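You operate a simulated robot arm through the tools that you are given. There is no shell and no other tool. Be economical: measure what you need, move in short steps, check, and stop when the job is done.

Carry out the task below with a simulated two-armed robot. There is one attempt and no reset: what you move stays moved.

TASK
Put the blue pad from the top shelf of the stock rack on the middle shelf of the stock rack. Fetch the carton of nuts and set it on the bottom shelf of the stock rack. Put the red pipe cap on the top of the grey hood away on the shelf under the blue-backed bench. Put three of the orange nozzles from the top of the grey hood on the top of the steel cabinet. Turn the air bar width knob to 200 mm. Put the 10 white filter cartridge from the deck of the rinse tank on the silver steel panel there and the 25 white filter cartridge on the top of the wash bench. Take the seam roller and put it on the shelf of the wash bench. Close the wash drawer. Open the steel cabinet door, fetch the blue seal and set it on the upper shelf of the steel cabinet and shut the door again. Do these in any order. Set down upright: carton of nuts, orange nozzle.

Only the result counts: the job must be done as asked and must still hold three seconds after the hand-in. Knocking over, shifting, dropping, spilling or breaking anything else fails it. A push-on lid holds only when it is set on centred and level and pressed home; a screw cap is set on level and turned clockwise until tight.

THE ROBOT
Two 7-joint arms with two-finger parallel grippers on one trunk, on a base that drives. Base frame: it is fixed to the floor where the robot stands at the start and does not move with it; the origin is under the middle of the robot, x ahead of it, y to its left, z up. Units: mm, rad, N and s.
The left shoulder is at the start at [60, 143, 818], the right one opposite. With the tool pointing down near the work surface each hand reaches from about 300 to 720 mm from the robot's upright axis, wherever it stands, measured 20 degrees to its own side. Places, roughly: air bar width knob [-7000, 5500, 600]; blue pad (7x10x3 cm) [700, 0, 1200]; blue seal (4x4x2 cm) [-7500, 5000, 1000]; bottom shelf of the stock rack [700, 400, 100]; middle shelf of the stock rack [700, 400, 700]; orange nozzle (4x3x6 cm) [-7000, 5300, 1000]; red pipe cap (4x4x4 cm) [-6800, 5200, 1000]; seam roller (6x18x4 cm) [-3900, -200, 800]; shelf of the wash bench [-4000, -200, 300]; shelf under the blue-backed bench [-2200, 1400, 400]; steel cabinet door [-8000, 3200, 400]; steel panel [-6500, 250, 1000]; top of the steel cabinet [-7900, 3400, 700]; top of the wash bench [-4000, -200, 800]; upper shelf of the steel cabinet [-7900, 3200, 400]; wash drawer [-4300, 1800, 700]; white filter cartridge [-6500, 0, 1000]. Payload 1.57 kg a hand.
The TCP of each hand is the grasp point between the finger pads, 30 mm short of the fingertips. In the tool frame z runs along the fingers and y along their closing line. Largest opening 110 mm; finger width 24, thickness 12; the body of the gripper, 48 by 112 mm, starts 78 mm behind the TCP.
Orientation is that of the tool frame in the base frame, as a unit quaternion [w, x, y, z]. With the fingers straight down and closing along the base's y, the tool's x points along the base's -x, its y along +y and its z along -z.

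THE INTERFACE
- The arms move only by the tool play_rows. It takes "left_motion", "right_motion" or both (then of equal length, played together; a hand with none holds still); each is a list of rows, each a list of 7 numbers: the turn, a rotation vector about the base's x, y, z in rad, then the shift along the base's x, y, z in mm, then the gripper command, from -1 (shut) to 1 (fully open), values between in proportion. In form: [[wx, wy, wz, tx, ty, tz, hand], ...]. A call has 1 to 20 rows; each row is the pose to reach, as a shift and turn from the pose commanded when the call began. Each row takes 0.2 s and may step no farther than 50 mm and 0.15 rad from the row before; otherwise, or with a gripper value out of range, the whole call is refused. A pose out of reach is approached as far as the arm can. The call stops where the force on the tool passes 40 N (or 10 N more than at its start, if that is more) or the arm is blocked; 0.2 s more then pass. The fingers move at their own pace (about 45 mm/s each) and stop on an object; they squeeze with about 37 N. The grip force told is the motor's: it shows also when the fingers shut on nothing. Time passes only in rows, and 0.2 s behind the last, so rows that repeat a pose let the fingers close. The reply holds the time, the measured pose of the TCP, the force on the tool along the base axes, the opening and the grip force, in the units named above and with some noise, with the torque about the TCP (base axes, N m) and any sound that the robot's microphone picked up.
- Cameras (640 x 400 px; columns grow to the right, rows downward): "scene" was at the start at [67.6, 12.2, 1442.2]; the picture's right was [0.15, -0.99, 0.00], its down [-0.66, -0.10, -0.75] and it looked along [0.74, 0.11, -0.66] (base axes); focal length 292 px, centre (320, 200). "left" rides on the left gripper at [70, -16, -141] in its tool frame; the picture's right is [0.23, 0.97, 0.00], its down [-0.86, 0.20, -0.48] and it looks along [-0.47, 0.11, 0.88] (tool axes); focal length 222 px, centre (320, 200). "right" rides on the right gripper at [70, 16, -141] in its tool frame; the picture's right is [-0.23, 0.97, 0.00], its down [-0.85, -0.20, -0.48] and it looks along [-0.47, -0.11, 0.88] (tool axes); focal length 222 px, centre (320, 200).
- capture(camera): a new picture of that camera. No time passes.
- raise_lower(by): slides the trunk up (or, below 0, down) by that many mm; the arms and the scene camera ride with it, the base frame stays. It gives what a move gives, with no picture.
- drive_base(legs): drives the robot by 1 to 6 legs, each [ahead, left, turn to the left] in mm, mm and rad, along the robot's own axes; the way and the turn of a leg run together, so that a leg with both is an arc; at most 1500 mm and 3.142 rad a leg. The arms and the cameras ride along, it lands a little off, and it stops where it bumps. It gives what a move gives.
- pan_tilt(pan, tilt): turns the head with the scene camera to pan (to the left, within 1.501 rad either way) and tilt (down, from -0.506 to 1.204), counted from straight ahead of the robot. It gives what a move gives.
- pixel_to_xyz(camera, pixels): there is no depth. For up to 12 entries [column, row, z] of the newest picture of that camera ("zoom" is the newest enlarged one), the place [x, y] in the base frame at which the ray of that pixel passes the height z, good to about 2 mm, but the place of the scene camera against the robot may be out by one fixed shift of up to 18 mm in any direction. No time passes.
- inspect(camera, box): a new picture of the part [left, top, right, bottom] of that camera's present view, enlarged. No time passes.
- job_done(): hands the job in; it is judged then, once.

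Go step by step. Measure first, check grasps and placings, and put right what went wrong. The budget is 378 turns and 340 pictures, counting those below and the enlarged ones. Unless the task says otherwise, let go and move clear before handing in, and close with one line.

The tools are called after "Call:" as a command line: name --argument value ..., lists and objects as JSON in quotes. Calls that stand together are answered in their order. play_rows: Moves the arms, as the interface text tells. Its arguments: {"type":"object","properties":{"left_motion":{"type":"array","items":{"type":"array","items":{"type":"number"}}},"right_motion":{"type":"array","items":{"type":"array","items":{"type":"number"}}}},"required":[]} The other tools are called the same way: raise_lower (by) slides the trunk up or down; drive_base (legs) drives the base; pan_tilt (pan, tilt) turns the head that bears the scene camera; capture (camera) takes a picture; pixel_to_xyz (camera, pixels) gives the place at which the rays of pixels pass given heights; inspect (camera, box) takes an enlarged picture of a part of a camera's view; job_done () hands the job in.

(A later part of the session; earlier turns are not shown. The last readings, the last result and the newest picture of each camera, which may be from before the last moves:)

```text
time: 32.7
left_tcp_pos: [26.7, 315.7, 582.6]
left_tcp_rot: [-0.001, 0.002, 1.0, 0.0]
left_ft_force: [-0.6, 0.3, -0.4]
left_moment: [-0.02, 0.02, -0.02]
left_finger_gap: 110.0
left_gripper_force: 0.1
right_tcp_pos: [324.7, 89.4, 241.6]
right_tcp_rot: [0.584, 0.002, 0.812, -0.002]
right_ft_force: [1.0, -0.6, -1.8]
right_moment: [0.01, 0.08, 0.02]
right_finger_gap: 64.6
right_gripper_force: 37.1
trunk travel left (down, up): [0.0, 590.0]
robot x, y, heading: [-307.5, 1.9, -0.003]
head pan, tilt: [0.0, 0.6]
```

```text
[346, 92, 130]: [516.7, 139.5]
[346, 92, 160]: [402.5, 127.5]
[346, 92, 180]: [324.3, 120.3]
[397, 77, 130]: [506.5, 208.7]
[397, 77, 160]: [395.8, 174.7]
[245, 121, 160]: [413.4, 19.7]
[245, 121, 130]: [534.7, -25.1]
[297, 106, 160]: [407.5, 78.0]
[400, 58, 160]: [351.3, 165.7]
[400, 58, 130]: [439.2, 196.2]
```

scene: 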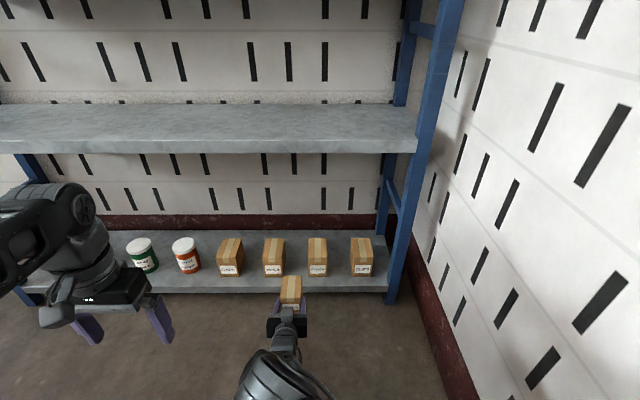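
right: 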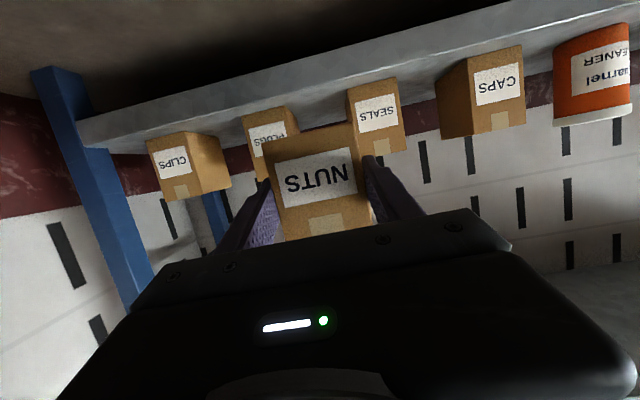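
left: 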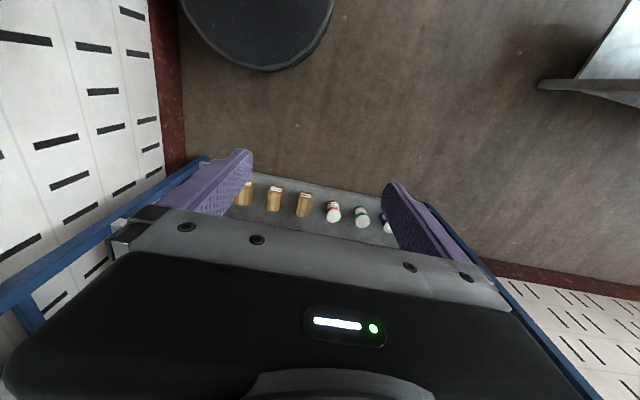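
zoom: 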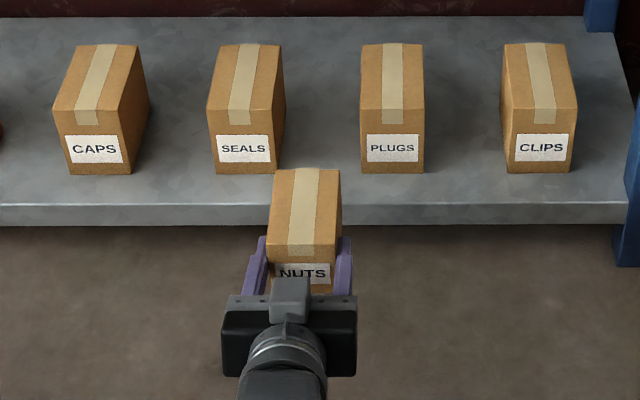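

Bottom shelf z≈123, neighbours clear around y≈90. Move in to x≈513 then lower toward contact.

Call:
play_rows --right_motion '[[0, 0, 0, 40, 0, -15, -1], [0, 0, 0, 80, 0, -30, -1], [0, 0, 0, 120, 0, -40, -1], [0, 0, 0, 150, 0, -40, -1], [0, 0, 0, 175, 0, -40, -1], [0, 0, 0, 188, 0, -45, -1], [0, 0, 0, 188, 0, -60, -1]]'

Call:
capture --camera "right"

Call:
inspect --camera "scene" --box '[200, 225, 392, 345]'

```text
time: 34.3
left_tcp_pos: [28.2, 316.0, 582.3]
left_tcp_rot: [-0.001, 0.003, 1.0, 0.001]
left_ft_force: [0.0, 0.4, -0.5]
left_moment: [0.01, -0.02, 0.07]
left_finger_gap: 110.2
left_gripper_force: 0.1
right_tcp_pos: [492.2, 87.8, 201.1]
right_tcp_rot: [0.582, 0.001, 0.813, -0.002]
right_ft_force: [-0.1, -0.3, -1.8]
right_moment: [-0.01, 0.1, 0.03]
right_finger_gap: 64.9
right_gripper_force: 36.8
right hand out of reach, approached as far as the arm can: row 5, 6, 7
trunk travel left (down, up): [0.0, 590.0]
robot x, y, heading: [-309.2, -2.3, -0.007]
head pan, tilt: [0.0, 0.6]
```

```text
303 pictures are left
```

right: 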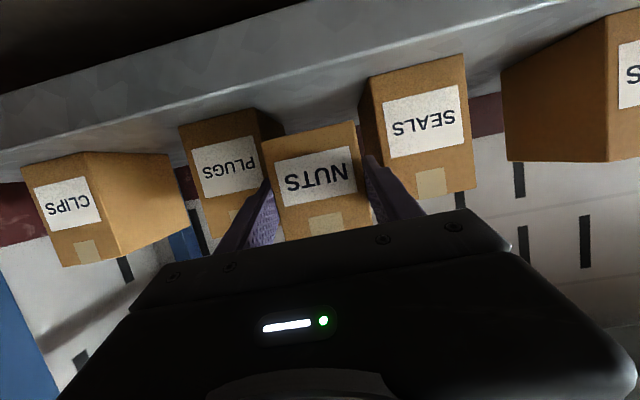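

```text
3.33 times, centred on (296, 285) of scene
```

zoom: 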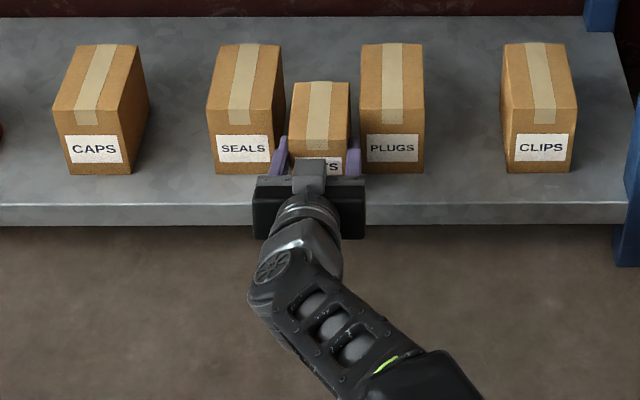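

The arm is out of reach; I'll pull back a bit, then drive the base forward.

Call:
play_rows --right_motion '[[0, 0, 0, -25, 0, 20, -1], [0, 0, 0, -60, 0, 30, -1], [0, 0, 0, -90, 0, 30, -1]]'

Call:
drive_base --legs '[[70, 0, 0]]'

```text
time: 35.1
left_tcp_pos: [27.3, 315.5, 582.4]
left_tcp_rot: [-0.001, 0.003, 1.0, 0.0]
left_ft_force: [-0.7, -0.4, -0.3]
left_moment: [0.01, 0.0, -0.01]
left_finger_gap: 110.0
left_gripper_force: 0.1
right_tcp_pos: [402.1, 89.1, 231.2]
right_tcp_rot: [0.583, 0.001, 0.812, -0.002]
right_ft_force: [0.5, 0.1, -2.8]
right_moment: [-0.01, 0.08, 0.01]
right_finger_gap: 64.6
right_gripper_force: 36.9
trunk travel left (down, up): [0.0, 590.0]
robot x, y, heading: [-308.3, 0.8, -0.007]
head pan, tilt: [0.0, 0.6]
```

```text
time: 36.1
left_tcp_pos: [96.9, 315.9, 582.7]
left_tcp_rot: [-0.001, 0.002, 1.0, 0.0]
left_ft_force: [0.2, -0.1, 0.0]
left_moment: [-0.01, 0.04, -0.04]
left_finger_gap: 109.8
left_gripper_force: 0.1
right_tcp_pos: [473.7, 89.7, 232.1]
right_tcp_rot: [0.584, 0.0, 0.812, -0.001]
right_ft_force: [0.0, -0.8, -2.3]
right_moment: [0.0, 0.07, 0.0]
right_finger_gap: 64.9
right_gripper_force: 37.1
trunk travel left (down, up): [0.0, 590.0]
robot x, y, heading: [-238.0, 0.5, -0.002]
head pan, tilt: [0.0, 0.6]
```

Now move forward 40 and lower to just above contact.

Call:
play_rows --right_motion '[[0, 0, 0, 20, 0, -15, -1], [0, 0, 0, 40, 0, -35, -1], [0, 0, 0, 40, 0, -55, -1], [0, 0, 0, 40, 0, -62, -1]]'

Call:
inspect --camera "scene" --box '[200, 225, 392, 345]'

Call:
capture --camera "right"

```text
time: 37.1
left_tcp_pos: [99.3, 314.8, 582.6]
left_tcp_rot: [-0.001, 0.002, 1.0, 0.0]
left_ft_force: [-0.7, -1.0, -0.5]
left_moment: [-0.01, -0.04, 0.0]
left_finger_gap: 110.1
left_gripper_force: 0.1
right_tcp_pos: [514.5, 90.4, 171.9]
right_tcp_rot: [0.583, 0.0, 0.813, -0.001]
right_ft_force: [0.9, 0.4, -2.4]
right_moment: [0.02, 0.05, 0.03]
right_finger_gap: 65.0
right_gripper_force: 37.2
trunk travel left (down, up): [0.0, 590.0]
robot x, y, heading: [-239.5, 1.2, -0.006]
head pan, tilt: [0.0, 0.6]
```

```text
3.33 times, centred on (296, 285) of scene
```

zoom: 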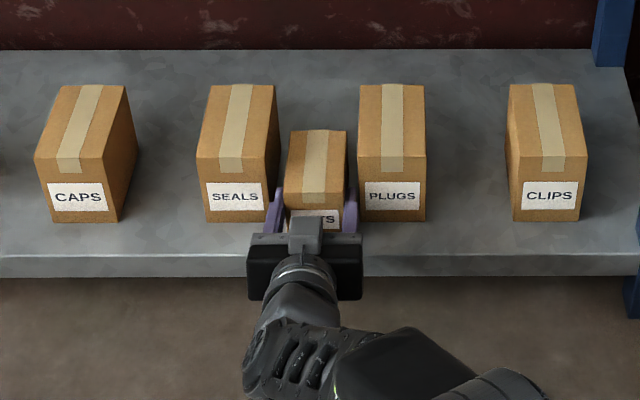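

```text
300 pictures are left
```

right: 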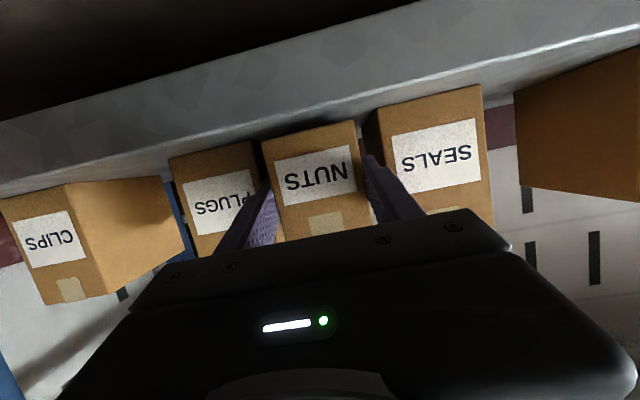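

Close to touchdown. Back off 8 mm in x and lower in 3 mm steps.

Call:
play_rows --right_motion '[[0, 0, 0, -8, 0, 0, -1], [0, 0, 0, -8, 0, -3, -1], [0, 0, 0, -8, 0, -6, -1], [0, 0, 0, -8, 0, -8, -1]]'

Call:
capture --camera "right"

```text
time: 38.1
left_tcp_pos: [97.7, 315.5, 583.1]
left_tcp_rot: [0.0, 0.002, 1.0, 0.0]
left_ft_force: [0.4, -0.3, 0.0]
left_moment: [-0.01, 0.02, 0.01]
left_finger_gap: 110.0
left_gripper_force: 0.0
right_tcp_pos: [505.0, 90.3, 165.2]
right_tcp_rot: [0.584, 0.0, 0.812, -0.001]
right_ft_force: [-0.8, 1.1, 4.0]
right_moment: [0.22, -0.31, 0.19]
right_finger_gap: 64.8
right_gripper_force: 37.2
trunk travel left (down, up): [0.0, 590.0]
robot x, y, heading: [-237.2, 1.1, -0.005]
head pan, tilt: [0.0, 0.6]
```

```text
299 pictures are left
```

right: 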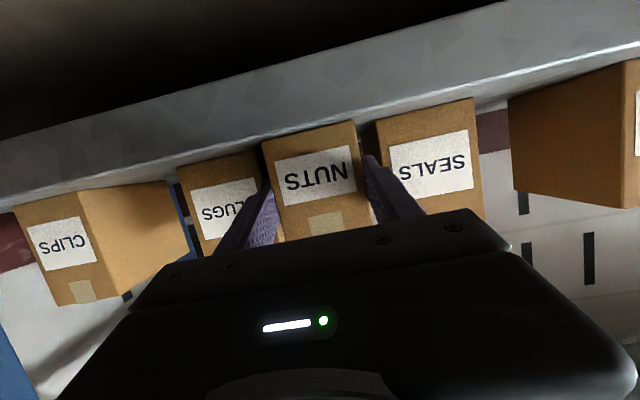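

Contact (Fz +4). Open slightly to 76 mm and withdraw straight back.

Call:
play_rows --right_motion '[[0, 0, 0, 0, 0, 0, 0.36], [0, 0, 0, 0, 0, 0, 0.36], [0, 0, 0, 0, 0, 0, 0.36]]'

Call:
play_rows --right_motion '[[0, 0, 0, -15, 0, 0, 0.36], [0, 0, 0, -40, 0, 0, 0.36], [0, 0, 0, -80, 0, 5, 0.5], [0, 0, 0, -120, 0, 20, 0.5]]'

Call:
capture --camera "right"

Call:
inspect --camera "scene" --box '[200, 225, 392, 345]'

```text
time: 38.9
left_tcp_pos: [97.9, 315.8, 582.6]
left_tcp_rot: [-0.001, 0.001, 1.0, 0.0]
left_ft_force: [0.5, -0.3, -0.6]
left_moment: [-0.01, -0.03, 0.01]
left_finger_gap: 109.9
left_gripper_force: 0.0
right_tcp_pos: [505.3, 90.0, 162.3]
right_tcp_rot: [0.583, 0.001, 0.813, -0.002]
right_ft_force: [-0.8, 1.4, -1.1]
right_moment: [0.04, 0.02, 0.0]
right_finger_gap: 73.9
right_gripper_force: 0.0
trunk travel left (down, up): [0.0, 590.0]
robot x, y, heading: [-240.3, 2.4, -0.007]
head pan, tilt: [0.0, 0.6]
```

```text
time: 39.9
left_tcp_pos: [97.6, 315.9, 581.6]
left_tcp_rot: [-0.001, 0.002, 1.0, 0.001]
left_ft_force: [0.1, -0.2, -0.3]
left_moment: [-0.03, -0.03, 0.0]
left_finger_gap: 110.2
left_gripper_force: 0.2
right_tcp_pos: [386.8, 88.7, 183.5]
right_tcp_rot: [0.584, 0.001, 0.812, -0.001]
right_ft_force: [0.0, -0.2, -0.7]
right_moment: [0.0, -0.01, 0.03]
right_finger_gap: 82.4
right_gripper_force: 0.0
trunk travel left (down, up): [0.0, 590.0]
robot x, y, heading: [-240.8, -0.1, -0.003]
head pan, tilt: [0.0, 0.6]
```

```text
298 pictures are left
```

right: 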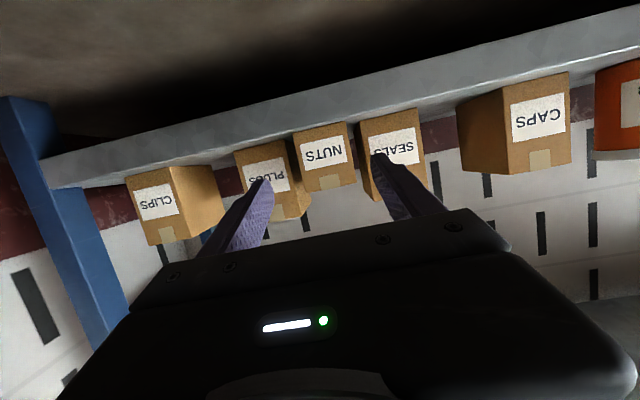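

```text
3.33 times, centred on (296, 285) of scene
```

zoom: 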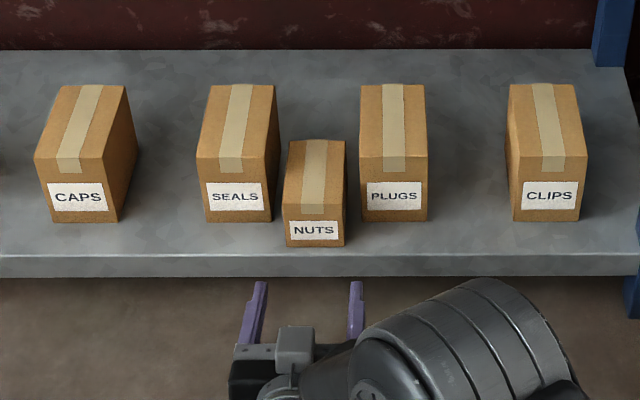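

Carton of NUTS stands on the bottom shelf. Now raise arm and trunk for the pad.

Call:
play_rows --right_motion '[[0, 0, 0, -10, -5, 45, 1], [0, 0, 0, -20, -10, 90, 1], [0, 0, 0, -20, -20, 135, 1], [0, 0, 0, -20, -30, 180, 1], [0, 0, 0, -20, -40, 225, 1], [0, 0, 0, -20, -50, 270, 1], [0, 0, 0, -20, -55, 315, 1], [0, 0, 0, -20, -60, 360, 1], [0, 0, 0, -20, -60, 405, 1], [0, 0, 0, -20, -60, 450, 1]]'

Call:
raise_lower --by 400

Call:
raise_lower --by 190

Call:
pan_tilt --pan 0.0 --tilt 0.6

Call:
capture --camera "scene"

Call:
capture --camera "right"

```text
time: 42.1
left_tcp_pos: [97.6, 316.3, 582.5]
left_tcp_rot: [-0.001, 0.002, 1.0, 0.0]
left_ft_force: [0.4, 0.6, 0.1]
left_moment: [-0.02, 0.02, -0.01]
left_finger_gap: 109.9
left_gripper_force: 0.1
right_tcp_pos: [362.2, 27.4, 632.7]
right_tcp_rot: [0.583, 0.0, 0.813, -0.001]
right_ft_force: [0.2, 0.8, -0.6]
right_moment: [-0.06, 0.01, 0.0]
right_finger_gap: 110.3
right_gripper_force: 0.1
trunk travel left (down, up): [0.0, 590.0]
robot x, y, heading: [-242.3, -2.4, -0.002]
head pan, tilt: [0.0, 0.6]
```

```text
time: 45.9
left_tcp_pos: [97.7, 316.0, 983.3]
left_tcp_rot: [-0.001, 0.002, 1.0, 0.0]
left_ft_force: [0.0, 0.1, 0.3]
left_moment: [-0.03, -0.02, 0.0]
left_finger_gap: 110.2
left_gripper_force: 0.1
right_tcp_pos: [362.5, 26.7, 1032.7]
right_tcp_rot: [0.583, 0.0, 0.812, -0.001]
right_ft_force: [0.4, -0.2, 0.3]
right_moment: [0.0, -0.01, -0.02]
right_finger_gap: 110.1
right_gripper_force: 0.0
trunk travel left (down, up): [-400.0, 190.0]
robot x, y, heading: [-235.2, -0.3, -0.005]
head pan, tilt: [0.0, 0.6]
```

```text
time: 48.0
left_tcp_pos: [97.1, 315.8, 1172.4]
left_tcp_rot: [0.0, 0.002, 1.0, 0.0]
left_ft_force: [-0.9, -0.9, -1.0]
left_moment: [-0.01, 0.01, -0.01]
left_finger_gap: 110.0
left_gripper_force: 0.1
right_tcp_pos: [363.7, 26.4, 1222.5]
right_tcp_rot: [0.584, 0.0, 0.812, -0.001]
right_ft_force: [-0.3, 1.0, 0.1]
right_moment: [0.01, 0.0, 0.01]
right_finger_gap: 110.2
right_gripper_force: 0.0
trunk travel left (down, up): [-590.0, 0.0]
robot x, y, heading: [-239.6, 0.3, -0.001]
head pan, tilt: [0.0, 0.6]
```

```text
time: 48.6
left_tcp_pos: [96.9, 315.3, 1173.2]
left_tcp_rot: [-0.001, 0.002, 1.0, 0.0]
left_ft_force: [0.0, 0.7, 0.4]
left_moment: [0.03, 0.0, -0.01]
left_finger_gap: 109.8
left_gripper_force: 0.0
right_tcp_pos: [362.7, 27.4, 1222.2]
right_tcp_rot: [0.584, 0.0, 0.812, -0.001]
right_ft_force: [-0.3, -0.2, -0.2]
right_moment: [-0.01, -0.01, 0.01]
right_finger_gap: 110.1
right_gripper_force: 0.1
trunk travel left (down, up): [-590.0, 0.0]
robot x, y, heading: [-238.2, 4.2, -0.001]
head pan, tilt: [0.0, 0.6]
```

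```text
296 pictures are left
```

scene: 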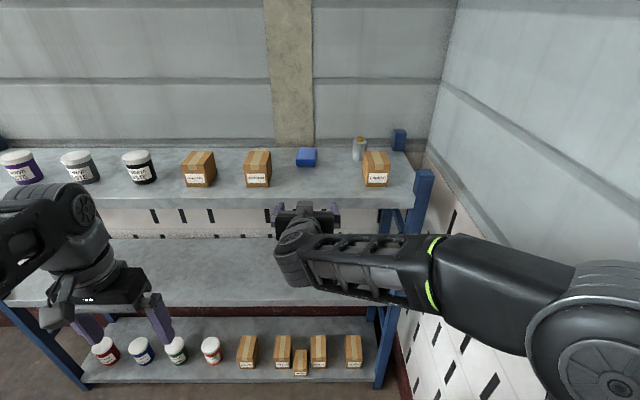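

```text
295 pictures are left
```

right: 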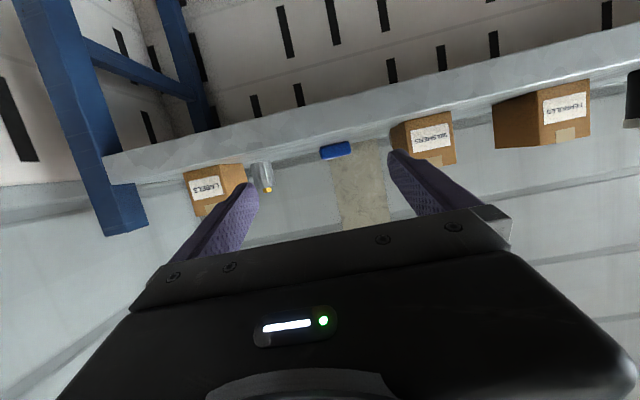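

Pitch the right hand to 45° and lift it, then drive forward.

Call:
play_rows --right_motion '[[0, 0.1, 0, 0, 3, 15, 1], [0, 0.2, 0, 0, 6, 30, 1], [0, 0.3, 0, 0, 10, 45, 1], [0, 0.4, 0, 0, 10, 55, 1], [0, 0.465, 0, 0, 10, 65, 1]]'

Call:
drive_base --legs '[[180, 0, 0]]'

Call:
capture --camera "right"

Call:
capture --camera "scene"

```text
time: 49.8
left_tcp_pos: [98.3, 316.8, 1172.7]
left_tcp_rot: [-0.001, 0.002, 1.0, 0.0]
left_ft_force: [1.0, -0.3, -0.1]
left_moment: [-0.01, 0.01, 0.0]
left_finger_gap: 110.0
left_gripper_force: 0.1
right_tcp_pos: [362.8, 37.9, 1287.6]
right_tcp_rot: [0.379, -0.001, 0.925, -0.001]
right_ft_force: [0.0, 0.1, 0.0]
right_moment: [0.02, -0.01, -0.01]
right_finger_gap: 109.9
right_gripper_force: 0.0
trunk travel left (down, up): [-590.0, 0.0]
robot x, y, heading: [-239.7, 1.4, -0.001]
head pan, tilt: [0.0, 0.6]
```

```text
time: 51.3
left_tcp_pos: [279.4, 315.7, 1172.6]
left_tcp_rot: [-0.001, 0.002, 1.0, 0.0]
left_ft_force: [0.7, -0.7, 0.4]
left_moment: [-0.01, 0.01, 0.01]
left_finger_gap: 110.2
left_gripper_force: 0.1
right_tcp_pos: [544.7, 37.8, 1287.0]
right_tcp_rot: [0.38, 0.0, 0.925, -0.002]
right_ft_force: [-0.2, 0.5, 0.3]
right_moment: [0.01, 0.05, 0.03]
right_finger_gap: 109.8
right_gripper_force: 0.0
trunk travel left (down, up): [-590.0, 0.0]
robot x, y, heading: [-56.6, -0.3, -0.01]
head pan, tilt: [0.0, 0.6]
```

```text
294 pictures are left
```

right: 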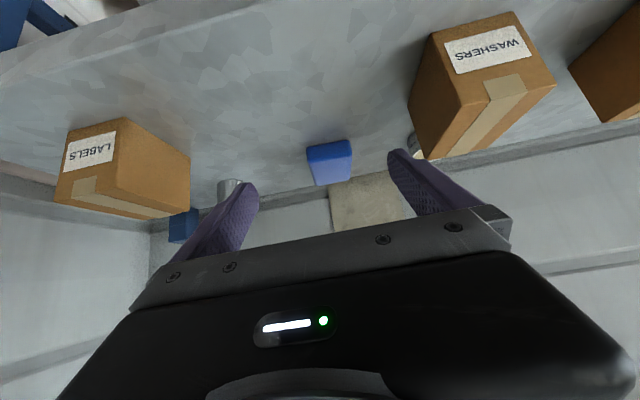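

```text
293 pictures are left
```

scene: 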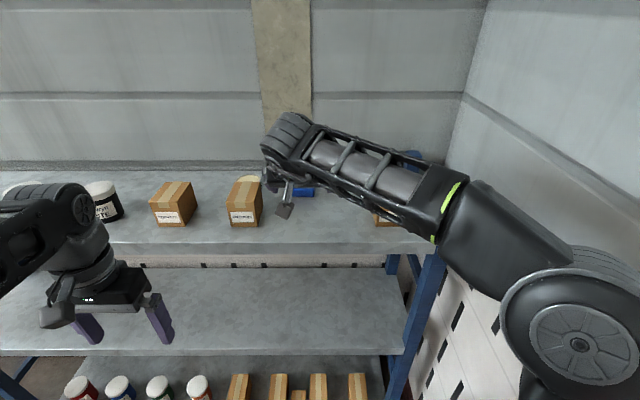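

Good, reach is fine. Enlarge the pad in the hand camera and measure its corners.

Call:
inspect --camera "right" --box '[280, 125, 376, 185]'

Call:
pixel_to_xyz --camera "right" --pixels '[[307, 150, 1174], [350, 141, 1174], [307, 150, 1184], [350, 141, 1184], [309, 163, 1204], [352, 155, 1204], [315, 186, 1204], [351, 179, 1204], [309, 163, 1214], [352, 155, 1214]]'

```text
6.67 times, centred on (328, 155) of right
```

zoom: 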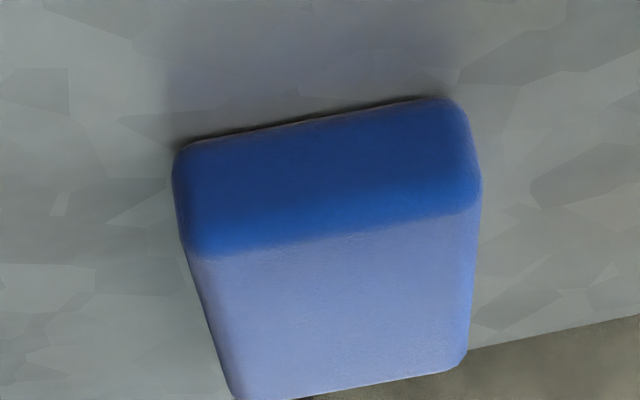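

```text
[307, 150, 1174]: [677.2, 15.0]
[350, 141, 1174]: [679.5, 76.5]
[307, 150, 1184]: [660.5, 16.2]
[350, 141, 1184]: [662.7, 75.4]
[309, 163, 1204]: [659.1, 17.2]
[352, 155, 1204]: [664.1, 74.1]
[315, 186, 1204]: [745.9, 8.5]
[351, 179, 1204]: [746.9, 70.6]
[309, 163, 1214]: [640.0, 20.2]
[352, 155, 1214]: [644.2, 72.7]
```

Pad spans x≈668–755, y≈13–76 (centre 44), top z≈1204. Move over it and lower with fingers at its sides.

Call:
play_rows --right_motion '[[0, 0, 0, 40, 2, 0, 0.75], [0, 0, 0, 80, 4, -10, 0.75], [0, 0, 0, 120, 6, -20, 0.75], [0, 0, 0, 150, 6, -35, 0.75], [0, 0, 0, 153, 6, -60, 0.75], [0, 0, 0, 153, 6, -68, 0.75]]'

Call:
capture --camera "right"

```text
time: 52.7
left_tcp_pos: [277.6, 316.0, 1171.9]
left_tcp_rot: [-0.001, 0.002, 1.0, -0.001]
left_ft_force: [-0.9, 0.6, -0.3]
left_moment: [-0.06, -0.01, 0.0]
left_finger_gap: 110.2
left_gripper_force: 0.1
right_tcp_pos: [696.4, 43.7, 1219.3]
right_tcp_rot: [0.38, -0.002, 0.925, 0.0]
right_ft_force: [-1.0, 0.2, -0.7]
right_moment: [-0.03, -0.01, 0.01]
right_finger_gap: 96.4
right_gripper_force: 0.0
trunk travel left (down, up): [-590.0, 0.0]
robot x, y, heading: [-56.8, -2.9, -0.01]
head pan, tilt: [0.0, 0.6]
```

```text
291 pictures are left
```

right: 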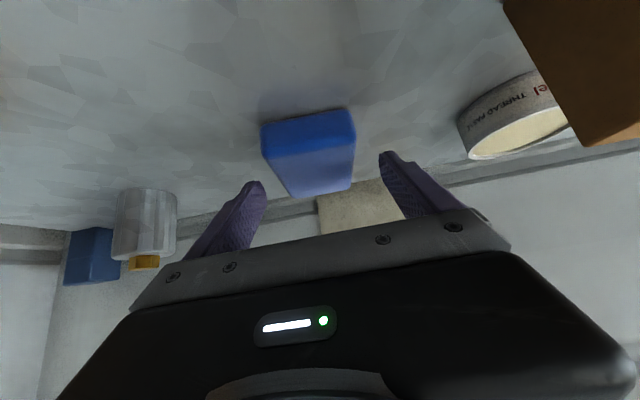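

Call:
pixel_to_xyz --camera "right" --pixels '[[263, 128, 1174], [350, 110, 1174], [264, 152, 1204], [355, 134, 1204], [282, 197, 1204], [352, 185, 1204]]'

Call:
inspect --camera "right" --box '[224, 90, 416, 210]'

```text
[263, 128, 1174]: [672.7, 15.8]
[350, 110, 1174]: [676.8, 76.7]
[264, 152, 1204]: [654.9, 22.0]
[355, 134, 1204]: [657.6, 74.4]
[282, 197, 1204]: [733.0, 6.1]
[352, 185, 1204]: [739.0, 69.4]
```

```text
3.33 times, centred on (320, 150) of right
```

zoom: 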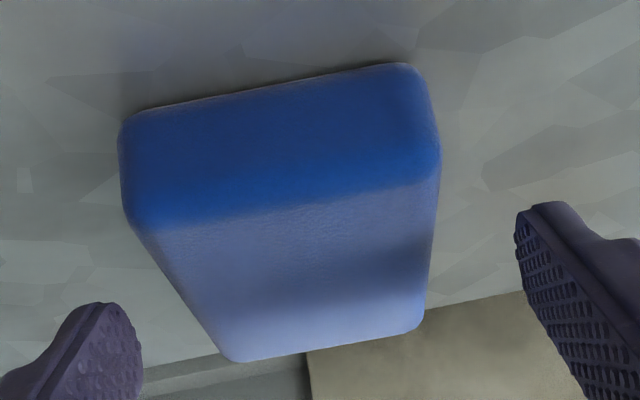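

Pad centre y≈42, yawed about -0.07. Align, lower to z≈1207 and close.

Call:
play_rows --right_motion '[[0, 0, -0.07, 3, -1, -4, 0.75], [0, 0, -0.07, 3, -1, -8, 0.75], [0, 0, -0.07, 3, -1, -12, 0.75]]'

Call:
play_rows --right_motion '[[0, 0, 0, 0, 0, 0, -1], [0, 0, 0, 0, 0, 0, -1], [0, 0, 0, 0, 0, 0, -1], [0, 0, 0, 0, 0, 0, -1]]'

Call:
capture --camera "right"

```text
time: 53.5
left_tcp_pos: [278.4, 315.4, 1172.4]
left_tcp_rot: [-0.001, 0.001, 1.0, -0.002]
left_ft_force: [-0.4, -0.1, 0.1]
left_moment: [-0.02, 0.02, -0.02]
left_finger_gap: 109.9
left_gripper_force: 0.1
right_tcp_pos: [699.3, 42.7, 1206.2]
right_tcp_rot: [0.381, 0.033, 0.924, -0.015]
right_ft_force: [0.5, 0.0, 0.0]
right_moment: [0.02, -0.04, -0.03]
right_finger_gap: 96.0
right_gripper_force: 0.0
trunk travel left (down, up): [-590.0, 0.0]
robot x, y, heading: [-58.4, -1.5, -0.002]
head pan, tilt: [0.0, 0.6]
```

```text
time: 54.5
left_tcp_pos: [277.7, 315.9, 1171.5]
left_tcp_rot: [-0.001, 0.001, 1.0, 0.0]
left_ft_force: [-0.5, -0.6, 0.4]
left_moment: [-0.03, 0.0, -0.03]
left_finger_gap: 110.1
left_gripper_force: 0.0
right_tcp_pos: [700.8, 41.7, 1208.0]
right_tcp_rot: [0.38, 0.032, 0.924, -0.015]
right_ft_force: [-0.3, -0.1, 0.1]
right_moment: [-0.02, -0.01, -0.03]
right_finger_gap: 64.0
right_gripper_force: 32.3
trunk travel left (down, up): [-590.0, 0.0]
robot x, y, heading: [-60.3, -4.7, -0.005]
head pan, tilt: [0.0, 0.6]
```

```text
289 pictures are left
```

right: 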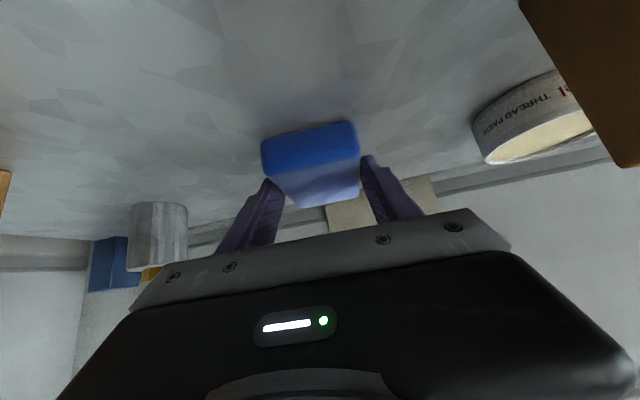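

Gripped at 64 mm. Lift and check.

Call:
play_rows --right_motion '[[0, 0, 0, 0, 0, 15, -1], [0, 0, 0, 0, 0, 30, -1], [0, 0, 0, -20, 0, 50, -1], [0, 0, 0, -60, 0, 60, -1], [0, 0, 0, -100, 0, 65, -1]]'

Call:
capture --camera "right"

```text
time: 55.7
left_tcp_pos: [277.0, 315.4, 1171.6]
left_tcp_rot: [0.001, 0.002, 1.0, 0.0]
left_ft_force: [0.3, 0.5, -0.2]
left_moment: [0.04, 0.01, 0.0]
left_finger_gap: 109.9
left_gripper_force: 0.1
right_tcp_pos: [599.3, 42.5, 1273.8]
right_tcp_rot: [0.38, 0.033, 0.924, -0.015]
right_ft_force: [0.2, 0.2, -1.4]
right_moment: [0.0, 0.03, -0.02]
right_finger_gap: 63.6
right_gripper_force: 37.1
trunk travel left (down, up): [-590.0, 0.0]
robot x, y, heading: [-57.8, 0.6, -0.001]
head pan, tilt: [0.0, 0.6]
```

```text
288 pictures are left
```

right: 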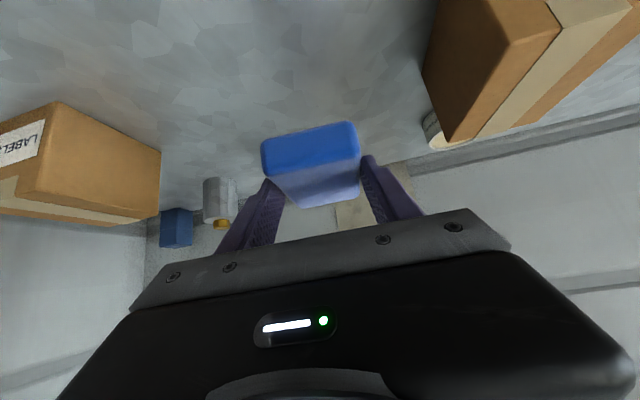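

Pad held. Drive back 240, lower the trunk 400.

Call:
drive_base --legs '[[-235, 0, 0]]'

Call:
raise_lower --by -400

Call:
drive_base --legs '[[220, 0, 0]]'

Call:
capture --camera "right"

Call:
capture --camera "scene"

```text
time: 57.5
left_tcp_pos: [43.2, 315.4, 1173.7]
left_tcp_rot: [0.001, 0.004, 1.0, 0.0]
left_ft_force: [-0.8, 0.3, -0.8]
left_moment: [0.0, -0.03, 0.01]
left_finger_gap: 109.9
left_gripper_force: 0.0
right_tcp_pos: [363.7, 40.8, 1272.8]
right_tcp_rot: [0.38, 0.035, 0.924, -0.015]
right_ft_force: [0.3, 0.6, -0.5]
right_moment: [-0.01, 0.03, -0.01]
right_finger_gap: 63.5
right_gripper_force: 36.7
trunk travel left (down, up): [-590.0, 0.0]
robot x, y, heading: [-291.6, -2.2, -0.01]
head pan, tilt: [0.0, 0.6]
```

```text
time: 61.3
left_tcp_pos: [44.3, 314.6, 773.3]
left_tcp_rot: [-0.001, 0.004, 1.0, 0.0]
left_ft_force: [-0.8, -0.7, 0.0]
left_moment: [0.01, 0.03, 0.01]
left_finger_gap: 110.1
left_gripper_force: 0.1
right_tcp_pos: [364.6, 40.9, 873.5]
right_tcp_rot: [0.38, 0.036, 0.924, -0.016]
right_ft_force: [0.0, -0.5, -0.1]
right_moment: [0.01, 0.03, 0.0]
right_finger_gap: 63.5
right_gripper_force: 37.0
trunk travel left (down, up): [-190.0, 400.0]
robot x, y, heading: [-292.8, -0.6, -0.009]
head pan, tilt: [0.0, 0.6]
```

```text
time: 63.0
left_tcp_pos: [267.6, 316.3, 771.6]
left_tcp_rot: [-0.001, 0.002, 1.0, 0.0]
left_ft_force: [-0.3, -0.1, 0.5]
left_moment: [0.0, 0.02, 0.01]
left_finger_gap: 109.7
left_gripper_force: 0.0
right_tcp_pos: [591.4, 42.7, 873.4]
right_tcp_rot: [0.38, 0.032, 0.924, -0.014]
right_ft_force: [-0.8, -0.2, -0.4]
right_moment: [-0.02, 0.01, -0.03]
right_finger_gap: 63.4
right_gripper_force: 37.1
trunk travel left (down, up): [-190.0, 400.0]
robot x, y, heading: [-68.6, 3.9, -0.006]
head pan, tilt: [0.0, 0.6]
```

```text
287 pictures are left
```

right: 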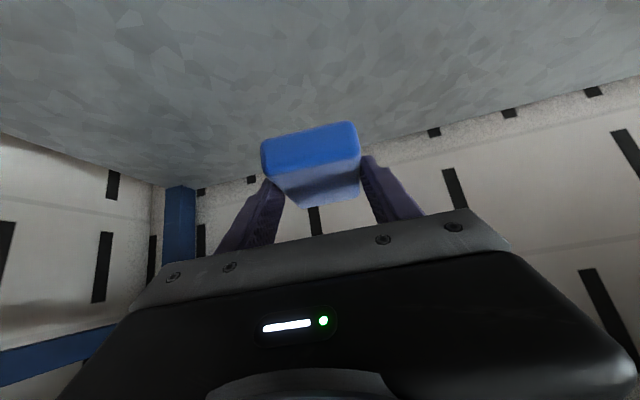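

```text
286 pictures are left
```

scene: 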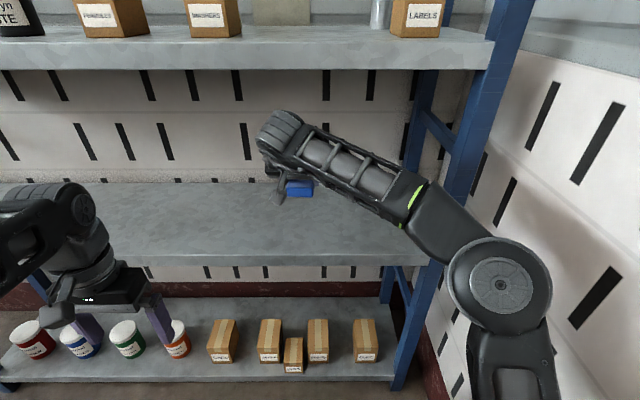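

Now lower the pad toward the middle shelf, watching force.

Call:
play_rows --right_motion '[[0, 0, 0, 0, 0, -20, -1], [0, 0, 0, 0, 0, -40, -1], [0, 0, 0, 0, 0, -60, -1], [0, 0, 0, 0, 0, -75, -1]]'

Call:
capture --camera "right"

Call:
pixel_to_xyz --camera "right" --pixels '[[100, 60, 751], [100, 60, 700]]'

Call:
inspect --camera "scene" --box '[220, 140, 380, 240]'

```text
time: 64.0
left_tcp_pos: [268.0, 315.5, 772.1]
left_tcp_rot: [-0.002, 0.001, 1.0, 0.001]
left_ft_force: [0.2, -0.2, 0.4]
left_moment: [-0.02, -0.01, 0.02]
left_finger_gap: 110.0
left_gripper_force: 0.1
right_tcp_pos: [590.6, 43.3, 796.6]
right_tcp_rot: [0.38, 0.033, 0.924, -0.016]
right_ft_force: [-0.2, 1.0, 0.3]
right_moment: [0.0, 0.01, -0.01]
right_finger_gap: 63.7
right_gripper_force: 37.1
trunk travel left (down, up): [-190.0, 400.0]
robot x, y, heading: [-66.3, 3.4, -0.005]
head pan, tilt: [0.0, 0.6]
```

```text
285 pictures are left
```

right: 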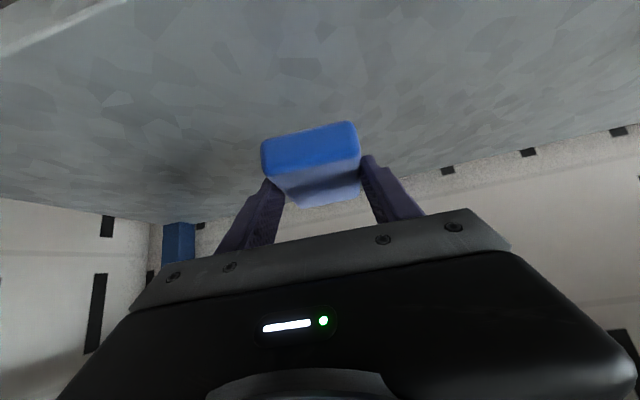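

```text
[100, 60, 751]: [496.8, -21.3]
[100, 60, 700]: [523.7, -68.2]
```

```text
4.00 times, centred on (300, 190) of scene
```

zoom: 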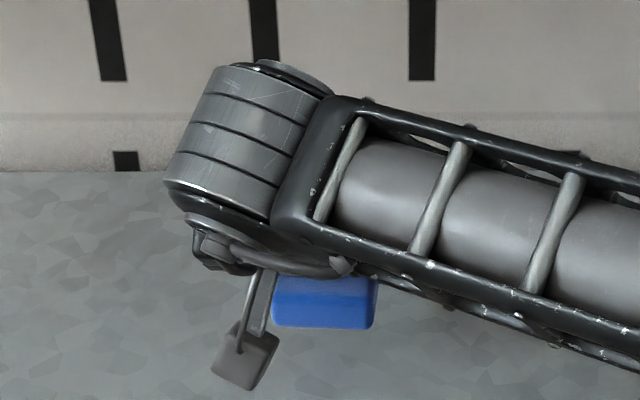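

Call:
pixel_to_xyz --camera "right" --pixels '[[65, 24, 751], [65, 24, 720], [65, 24, 700], [65, 24, 680], [65, 24, 650]]'

Call:
play_rows --right_motion '[[0, 0, 0, 0, 0, -8, -1], [0, 0, 0, 0, 0, -16, -1], [0, 0, 0, 0, 0, -24, -1], [0, 0, 0, 0, 0, -32, -1], [0, 0, 0, 0, 0, -40, -1]]'

```text
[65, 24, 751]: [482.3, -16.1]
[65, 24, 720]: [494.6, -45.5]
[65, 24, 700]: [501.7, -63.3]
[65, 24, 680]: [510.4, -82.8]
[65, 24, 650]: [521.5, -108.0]
```

```text
time: 65.2
left_tcp_pos: [267.9, 316.1, 772.3]
left_tcp_rot: [0.0, 0.002, 1.0, 0.0]
left_ft_force: [0.4, 0.0, -0.1]
left_moment: [-0.01, 0.01, -0.04]
left_finger_gap: 109.7
left_gripper_force: 0.0
right_tcp_pos: [591.4, 43.7, 757.7]
right_tcp_rot: [0.38, 0.032, 0.924, -0.015]
right_ft_force: [-0.5, -0.1, 0.7]
right_moment: [-0.01, 0.02, 0.03]
right_finger_gap: 63.7
right_gripper_force: 37.5
trunk travel left (down, up): [-190.0, 400.0]
robot x, y, heading: [-73.0, 5.5, -0.007]
head pan, tilt: [0.0, 0.6]
```

No contact yet at 758; continue down in small steps.

Call:
play_rows --right_motion '[[0, 0, 0, 0, 0, -5, -1], [0, 0, 0, 0, 0, -10, -1], [0, 0, 0, 0, 0, -15, -1], [0, 0, 0, 0, 0, -20, -1]]'

Call:
capture --camera "right"

Call:
inspect --camera "scene" --box '[220, 140, 380, 240]'

```text
time: 66.0
left_tcp_pos: [268.0, 315.1, 772.3]
left_tcp_rot: [0.0, 0.001, 1.0, -0.001]
left_ft_force: [-1.1, 0.4, 0.6]
left_moment: [0.0, -0.05, -0.01]
left_finger_gap: 110.0
left_gripper_force: 0.1
right_tcp_pos: [592.8, 44.3, 757.6]
right_tcp_rot: [0.391, 0.033, 0.92, -0.011]
right_ft_force: [1.9, 0.9, 12.8]
right_moment: [-0.13, 0.3, -0.03]
right_finger_gap: 63.8
right_gripper_force: 37.0
trunk travel left (down, up): [-190.0, 400.0]
robot x, y, heading: [-70.3, 0.9, -0.005]
head pan, tilt: [0.0, 0.6]
stopped in row 3 (right hand): the force on the tool passed its limit (the readings are from after the stop); the commanded pose is now the measured one
```

```text
283 pictures are left
```

right: 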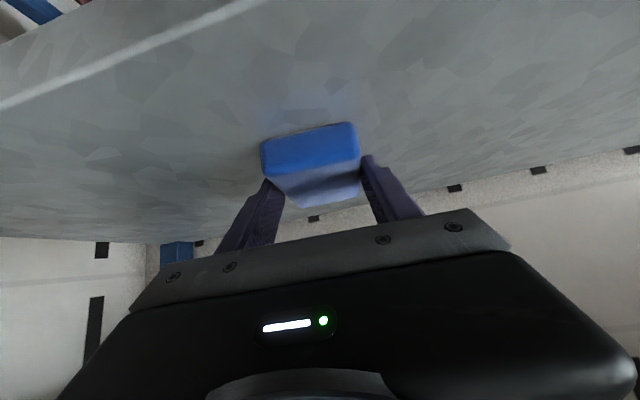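

```text
4.00 times, centred on (300, 190) of scene
```

zoom: 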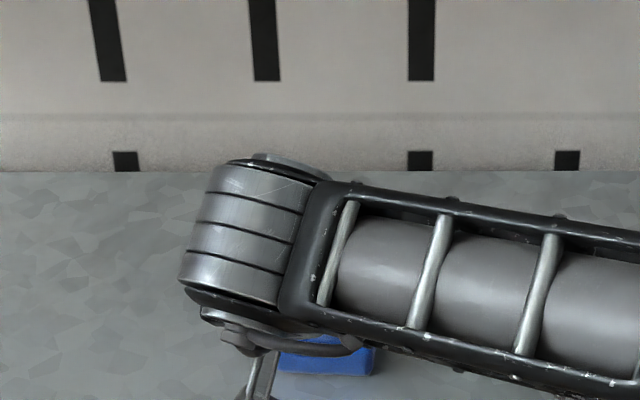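

Contact (Fz 12.8). Open and lift away.

Call:
play_rows --right_motion '[[0, 0, 0, 0, 0, 0, 0.75], [0, 0, 0, 0, 0, 0, 0.75], [0, 0, 0, 0, 0, 0, 0.75], [0, 0, 0, 0, 0, 20, 0.75], [0, 0, 0, -10, 0, 50, 0.75], [0, 0, 0, -50, 0, 80, 0.75], [0, 0, 0, -100, 0, 90, 0.75], [0, 0, 0, -140, 0, 90, 0.75]]'

Call:
capture --camera "right"

```text
refused: row 7 steps farther than a row can; nothing moved
```

```text
281 pictures are left
```

right: 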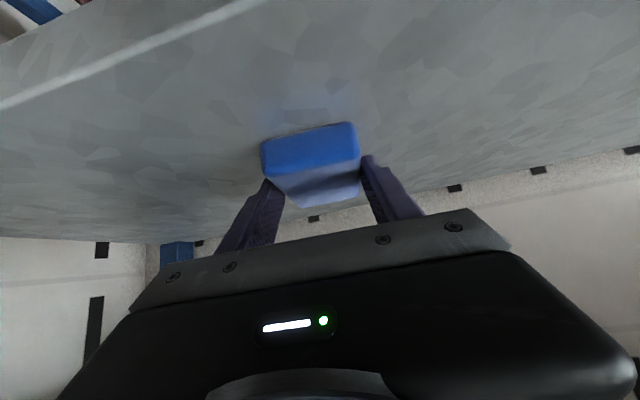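

Call:
play_rows --right_motion '[[0, 0, 0, 0, 0, 0, 0.75], [0, 0, 0, 0, 0, 0, 0.75], [0, 0, 0, 0, 0, 0, 0.75], [0, 0, 0, 0, 0, 20, 0.75], [0, 0, 0, -10, 0, 50, 0.75], [0, 0, 0, -50, 0, 75, 0.75], [0, 0, 0, -95, 0, 90, 0.75], [0, 0, 0, -140, 0, 90, 0.75]]'

Call:
capture --camera "right"

```text
time: 67.8
left_tcp_pos: [268.6, 314.9, 772.5]
left_tcp_rot: [-0.001, 0.001, 1.0, 0.0]
left_ft_force: [0.9, 0.4, 0.1]
left_moment: [0.0, 0.01, 0.0]
left_finger_gap: 109.9
left_gripper_force: 0.0
right_tcp_pos: [451.7, 44.0, 847.3]
right_tcp_rot: [0.388, 0.035, 0.921, -0.013]
right_ft_force: [0.1, -0.1, 0.4]
right_moment: [0.03, -0.02, -0.02]
right_finger_gap: 96.1
right_gripper_force: 0.1
trunk travel left (down, up): [-190.0, 400.0]
robot x, y, heading: [-67.8, -0.3, -0.006]
head pan, tilt: [0.0, 0.6]
```

```text
280 pictures are left
```

right: 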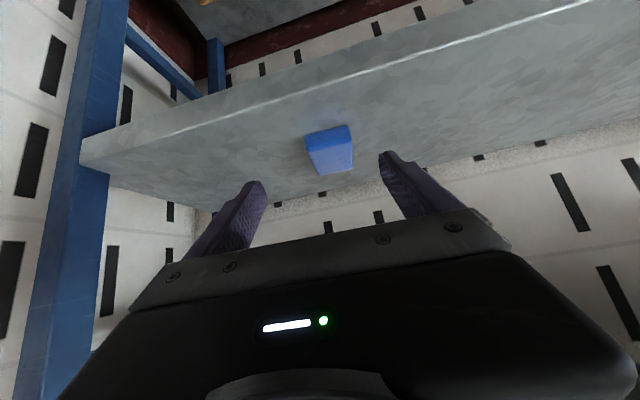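

The blue pad rests on the middle shelf. Back off and fold the right hand tool-down for driving.

Call:
drive_base --legs '[[-200, 0, 0]]'

Call:
play_rows --right_motion '[[0, 0.1, 0.02, 0, -15, -20, 0], [0, 0.2, 0.03, 0, -30, -40, 0], [0, 0.3, 0.04, -10, -50, -60, 0], [0, 0.4, 0.05, -20, -70, -80, 0], [0, 0.5, 0.06, -30, -90, -100, 0], [0, 0.6, 0.07, -40, -110, -110, 0], [0, 0.7, 0.07, -50, -130, -110, 0], [0, 0.785, 0.07, -60, -140, -110, 0]]'

Call:
pan_tilt --pan 1.3 --tilt 0.35

Call:
capture --camera "scene"

```text
time: 69.4
left_tcp_pos: [63.6, 316.6, 772.5]
left_tcp_rot: [-0.001, 0.0, 1.0, 0.0]
left_ft_force: [-0.3, -0.4, 0.4]
left_moment: [0.04, 0.02, -0.02]
left_finger_gap: 110.1
left_gripper_force: 0.0
right_tcp_pos: [247.3, 45.5, 846.8]
right_tcp_rot: [0.387, 0.032, 0.921, -0.012]
right_ft_force: [-0.3, 0.5, 0.0]
right_moment: [-0.01, -0.02, -0.01]
right_finger_gap: 96.2
right_gripper_force: 0.0
trunk travel left (down, up): [-190.0, 400.0]
robot x, y, heading: [-269.8, -2.6, -0.007]
head pan, tilt: [0.0, 0.6]
```

```text
time: 71.2
left_tcp_pos: [63.4, 316.5, 772.4]
left_tcp_rot: [-0.001, 0.001, 1.0, -0.001]
left_ft_force: [-0.5, -0.2, 0.4]
left_moment: [-0.02, 0.01, 0.02]
left_finger_gap: 110.0
left_gripper_force: 0.1
right_tcp_pos: [187.0, -92.2, 738.8]
right_tcp_rot: [0.005, -0.006, 1.0, -0.01]
right_ft_force: [-0.5, 0.4, 1.4]
right_moment: [0.02, -0.01, -0.01]
right_finger_gap: 54.7
right_gripper_force: 0.1
trunk travel left (down, up): [-190.0, 400.0]
robot x, y, heading: [-271.8, 0.5, -0.008]
head pan, tilt: [0.0, 0.6]
```

```text
time: 72.7
left_tcp_pos: [62.5, 316.6, 771.2]
left_tcp_rot: [-0.001, 0.001, 1.0, 0.0]
left_ft_force: [0.2, 0.3, 1.0]
left_moment: [0.0, 0.01, 0.04]
left_finger_gap: 110.1
left_gripper_force: 0.0
right_tcp_pos: [185.8, -92.7, 739.0]
right_tcp_rot: [0.006, -0.006, 1.0, -0.012]
right_ft_force: [-0.5, 0.3, 0.9]
right_moment: [0.0, 0.02, 0.01]
right_finger_gap: 55.1
right_gripper_force: 0.1
trunk travel left (down, up): [-190.0, 400.0]
robot x, y, heading: [-270.5, -0.7, -0.006]
head pan, tilt: [1.3, 0.351]
```

```text
279 pictures are left
```

scene: 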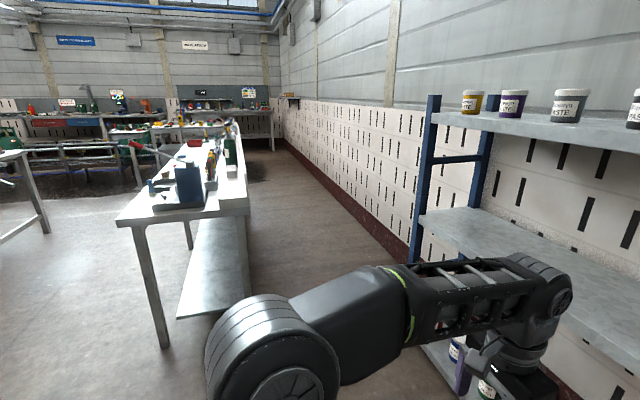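

I need to see behind. Turn left 0.7 and look further around.

Call:
drive_base --legs '[[60, 0, 0.7]]'

Call:
pan_tilt --pan 1.5 --tilt 0.45

Call:
capture --camera "scene"

```text
time: 75.0
left_tcp_pos: [-165.1, 479.4, 772.4]
left_tcp_rot: [0.0, -0.343, 0.939, 0.0]
left_ft_force: [0.1, -0.2, -0.5]
left_moment: [0.01, -0.01, -0.01]
left_finger_gap: 110.2
left_gripper_force: 0.0
right_tcp_pos: [194.8, 245.6, 739.0]
right_tcp_rot: [0.01, -0.349, 0.937, -0.008]
right_ft_force: [0.3, 0.7, -0.6]
right_moment: [0.02, -0.01, -0.02]
right_finger_gap: 55.0
right_gripper_force: 0.1
trunk travel left (down, up): [-190.0, 400.0]
robot x, y, heading: [-217.7, 19.3, 0.697]
head pan, tilt: [1.3, 0.351]
```

```text
time: 75.7
left_tcp_pos: [-164.7, 478.3, 772.7]
left_tcp_rot: [-0.001, -0.343, 0.939, 0.0]
left_ft_force: [0.1, 0.1, 0.3]
left_moment: [-0.01, 0.0, 0.01]
left_finger_gap: 109.8
left_gripper_force: 0.2
right_tcp_pos: [194.0, 246.3, 740.0]
right_tcp_rot: [0.01, -0.35, 0.937, -0.008]
right_ft_force: [0.5, -0.6, 0.3]
right_moment: [0.02, -0.03, 0.0]
right_finger_gap: 55.2
right_gripper_force: 0.0
trunk travel left (down, up): [-190.0, 400.0]
robot x, y, heading: [-218.2, 18.3, 0.7]
head pan, tilt: [1.499, 0.45]
```

```text
278 pictures are left
```

scene: 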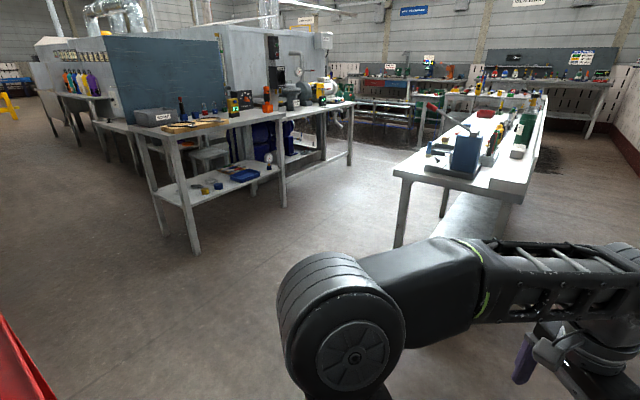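

A red object sits close behind (bottom-left), with open floor to the west. Measure bench legs on the floor.

Call:
pixel_to_xyz --camera "scene" --pixels '[[195, 252, 0], [285, 206, 0], [163, 205, 0], [350, 165, 0], [400, 246, 0], [137, 178, 0], [30, 200, 0], [20, 330, 300], [20, 330, 800], [2, 318, 900]]'

Call:
drive_base --legs '[[300, 0, 0.4]]'

Call:
pan_tilt --pan 1.5 --tilt 0.45

Call:
capture --camera "scene"

```text
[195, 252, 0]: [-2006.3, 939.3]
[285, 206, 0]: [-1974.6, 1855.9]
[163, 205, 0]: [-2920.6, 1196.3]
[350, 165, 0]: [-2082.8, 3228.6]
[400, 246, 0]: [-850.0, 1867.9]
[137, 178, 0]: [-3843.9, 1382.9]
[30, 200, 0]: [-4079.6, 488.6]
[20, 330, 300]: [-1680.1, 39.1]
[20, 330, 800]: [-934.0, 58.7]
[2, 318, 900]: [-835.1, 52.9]
```

```text
time: 77.7
left_tcp_pos: [-162.2, 694.2, 771.7]
left_tcp_rot: [-0.001, -0.523, 0.852, -0.001]
left_ft_force: [0.1, 0.8, -0.2]
left_moment: [0.02, 0.02, 0.0]
left_finger_gap: 109.9
left_gripper_force: 0.0
right_tcp_pos: [258.1, 620.6, 739.7]
right_tcp_rot: [0.011, -0.529, 0.849, -0.007]
right_ft_force: [0.2, 0.2, -0.5]
right_moment: [-0.01, 0.0, -0.02]
right_finger_gap: 55.0
right_gripper_force: 0.0
trunk travel left (down, up): [-190.0, 400.0]
robot x, y, heading: [-29.7, 254.6, 1.1]
head pan, tilt: [1.499, 0.45]
```

```text
time: 78.3
left_tcp_pos: [-162.9, 695.0, 772.5]
left_tcp_rot: [0.0, -0.523, 0.852, -0.001]
left_ft_force: [0.0, -1.0, -0.3]
left_moment: [0.02, 0.02, 0.02]
left_finger_gap: 109.9
left_gripper_force: 0.0
right_tcp_pos: [259.1, 621.4, 739.4]
right_tcp_rot: [0.011, -0.529, 0.848, -0.006]
right_ft_force: [-0.5, -0.2, -0.1]
right_moment: [-0.02, -0.01, 0.02]
right_finger_gap: 54.9
right_gripper_force: 0.0
trunk travel left (down, up): [-190.0, 400.0]
robot x, y, heading: [-34.1, 254.1, 1.099]
head pan, tilt: [1.499, 0.45]
```

```text
277 pictures are left
```

scene: 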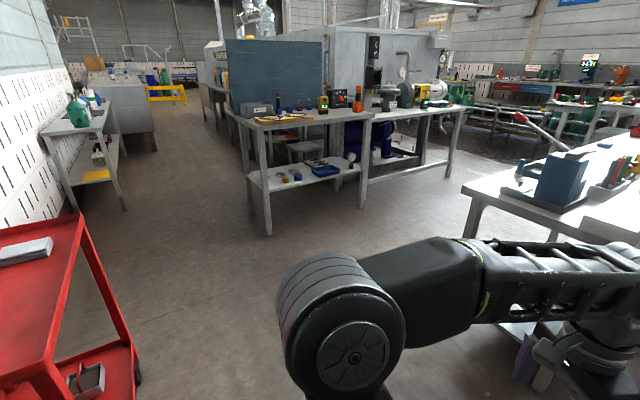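

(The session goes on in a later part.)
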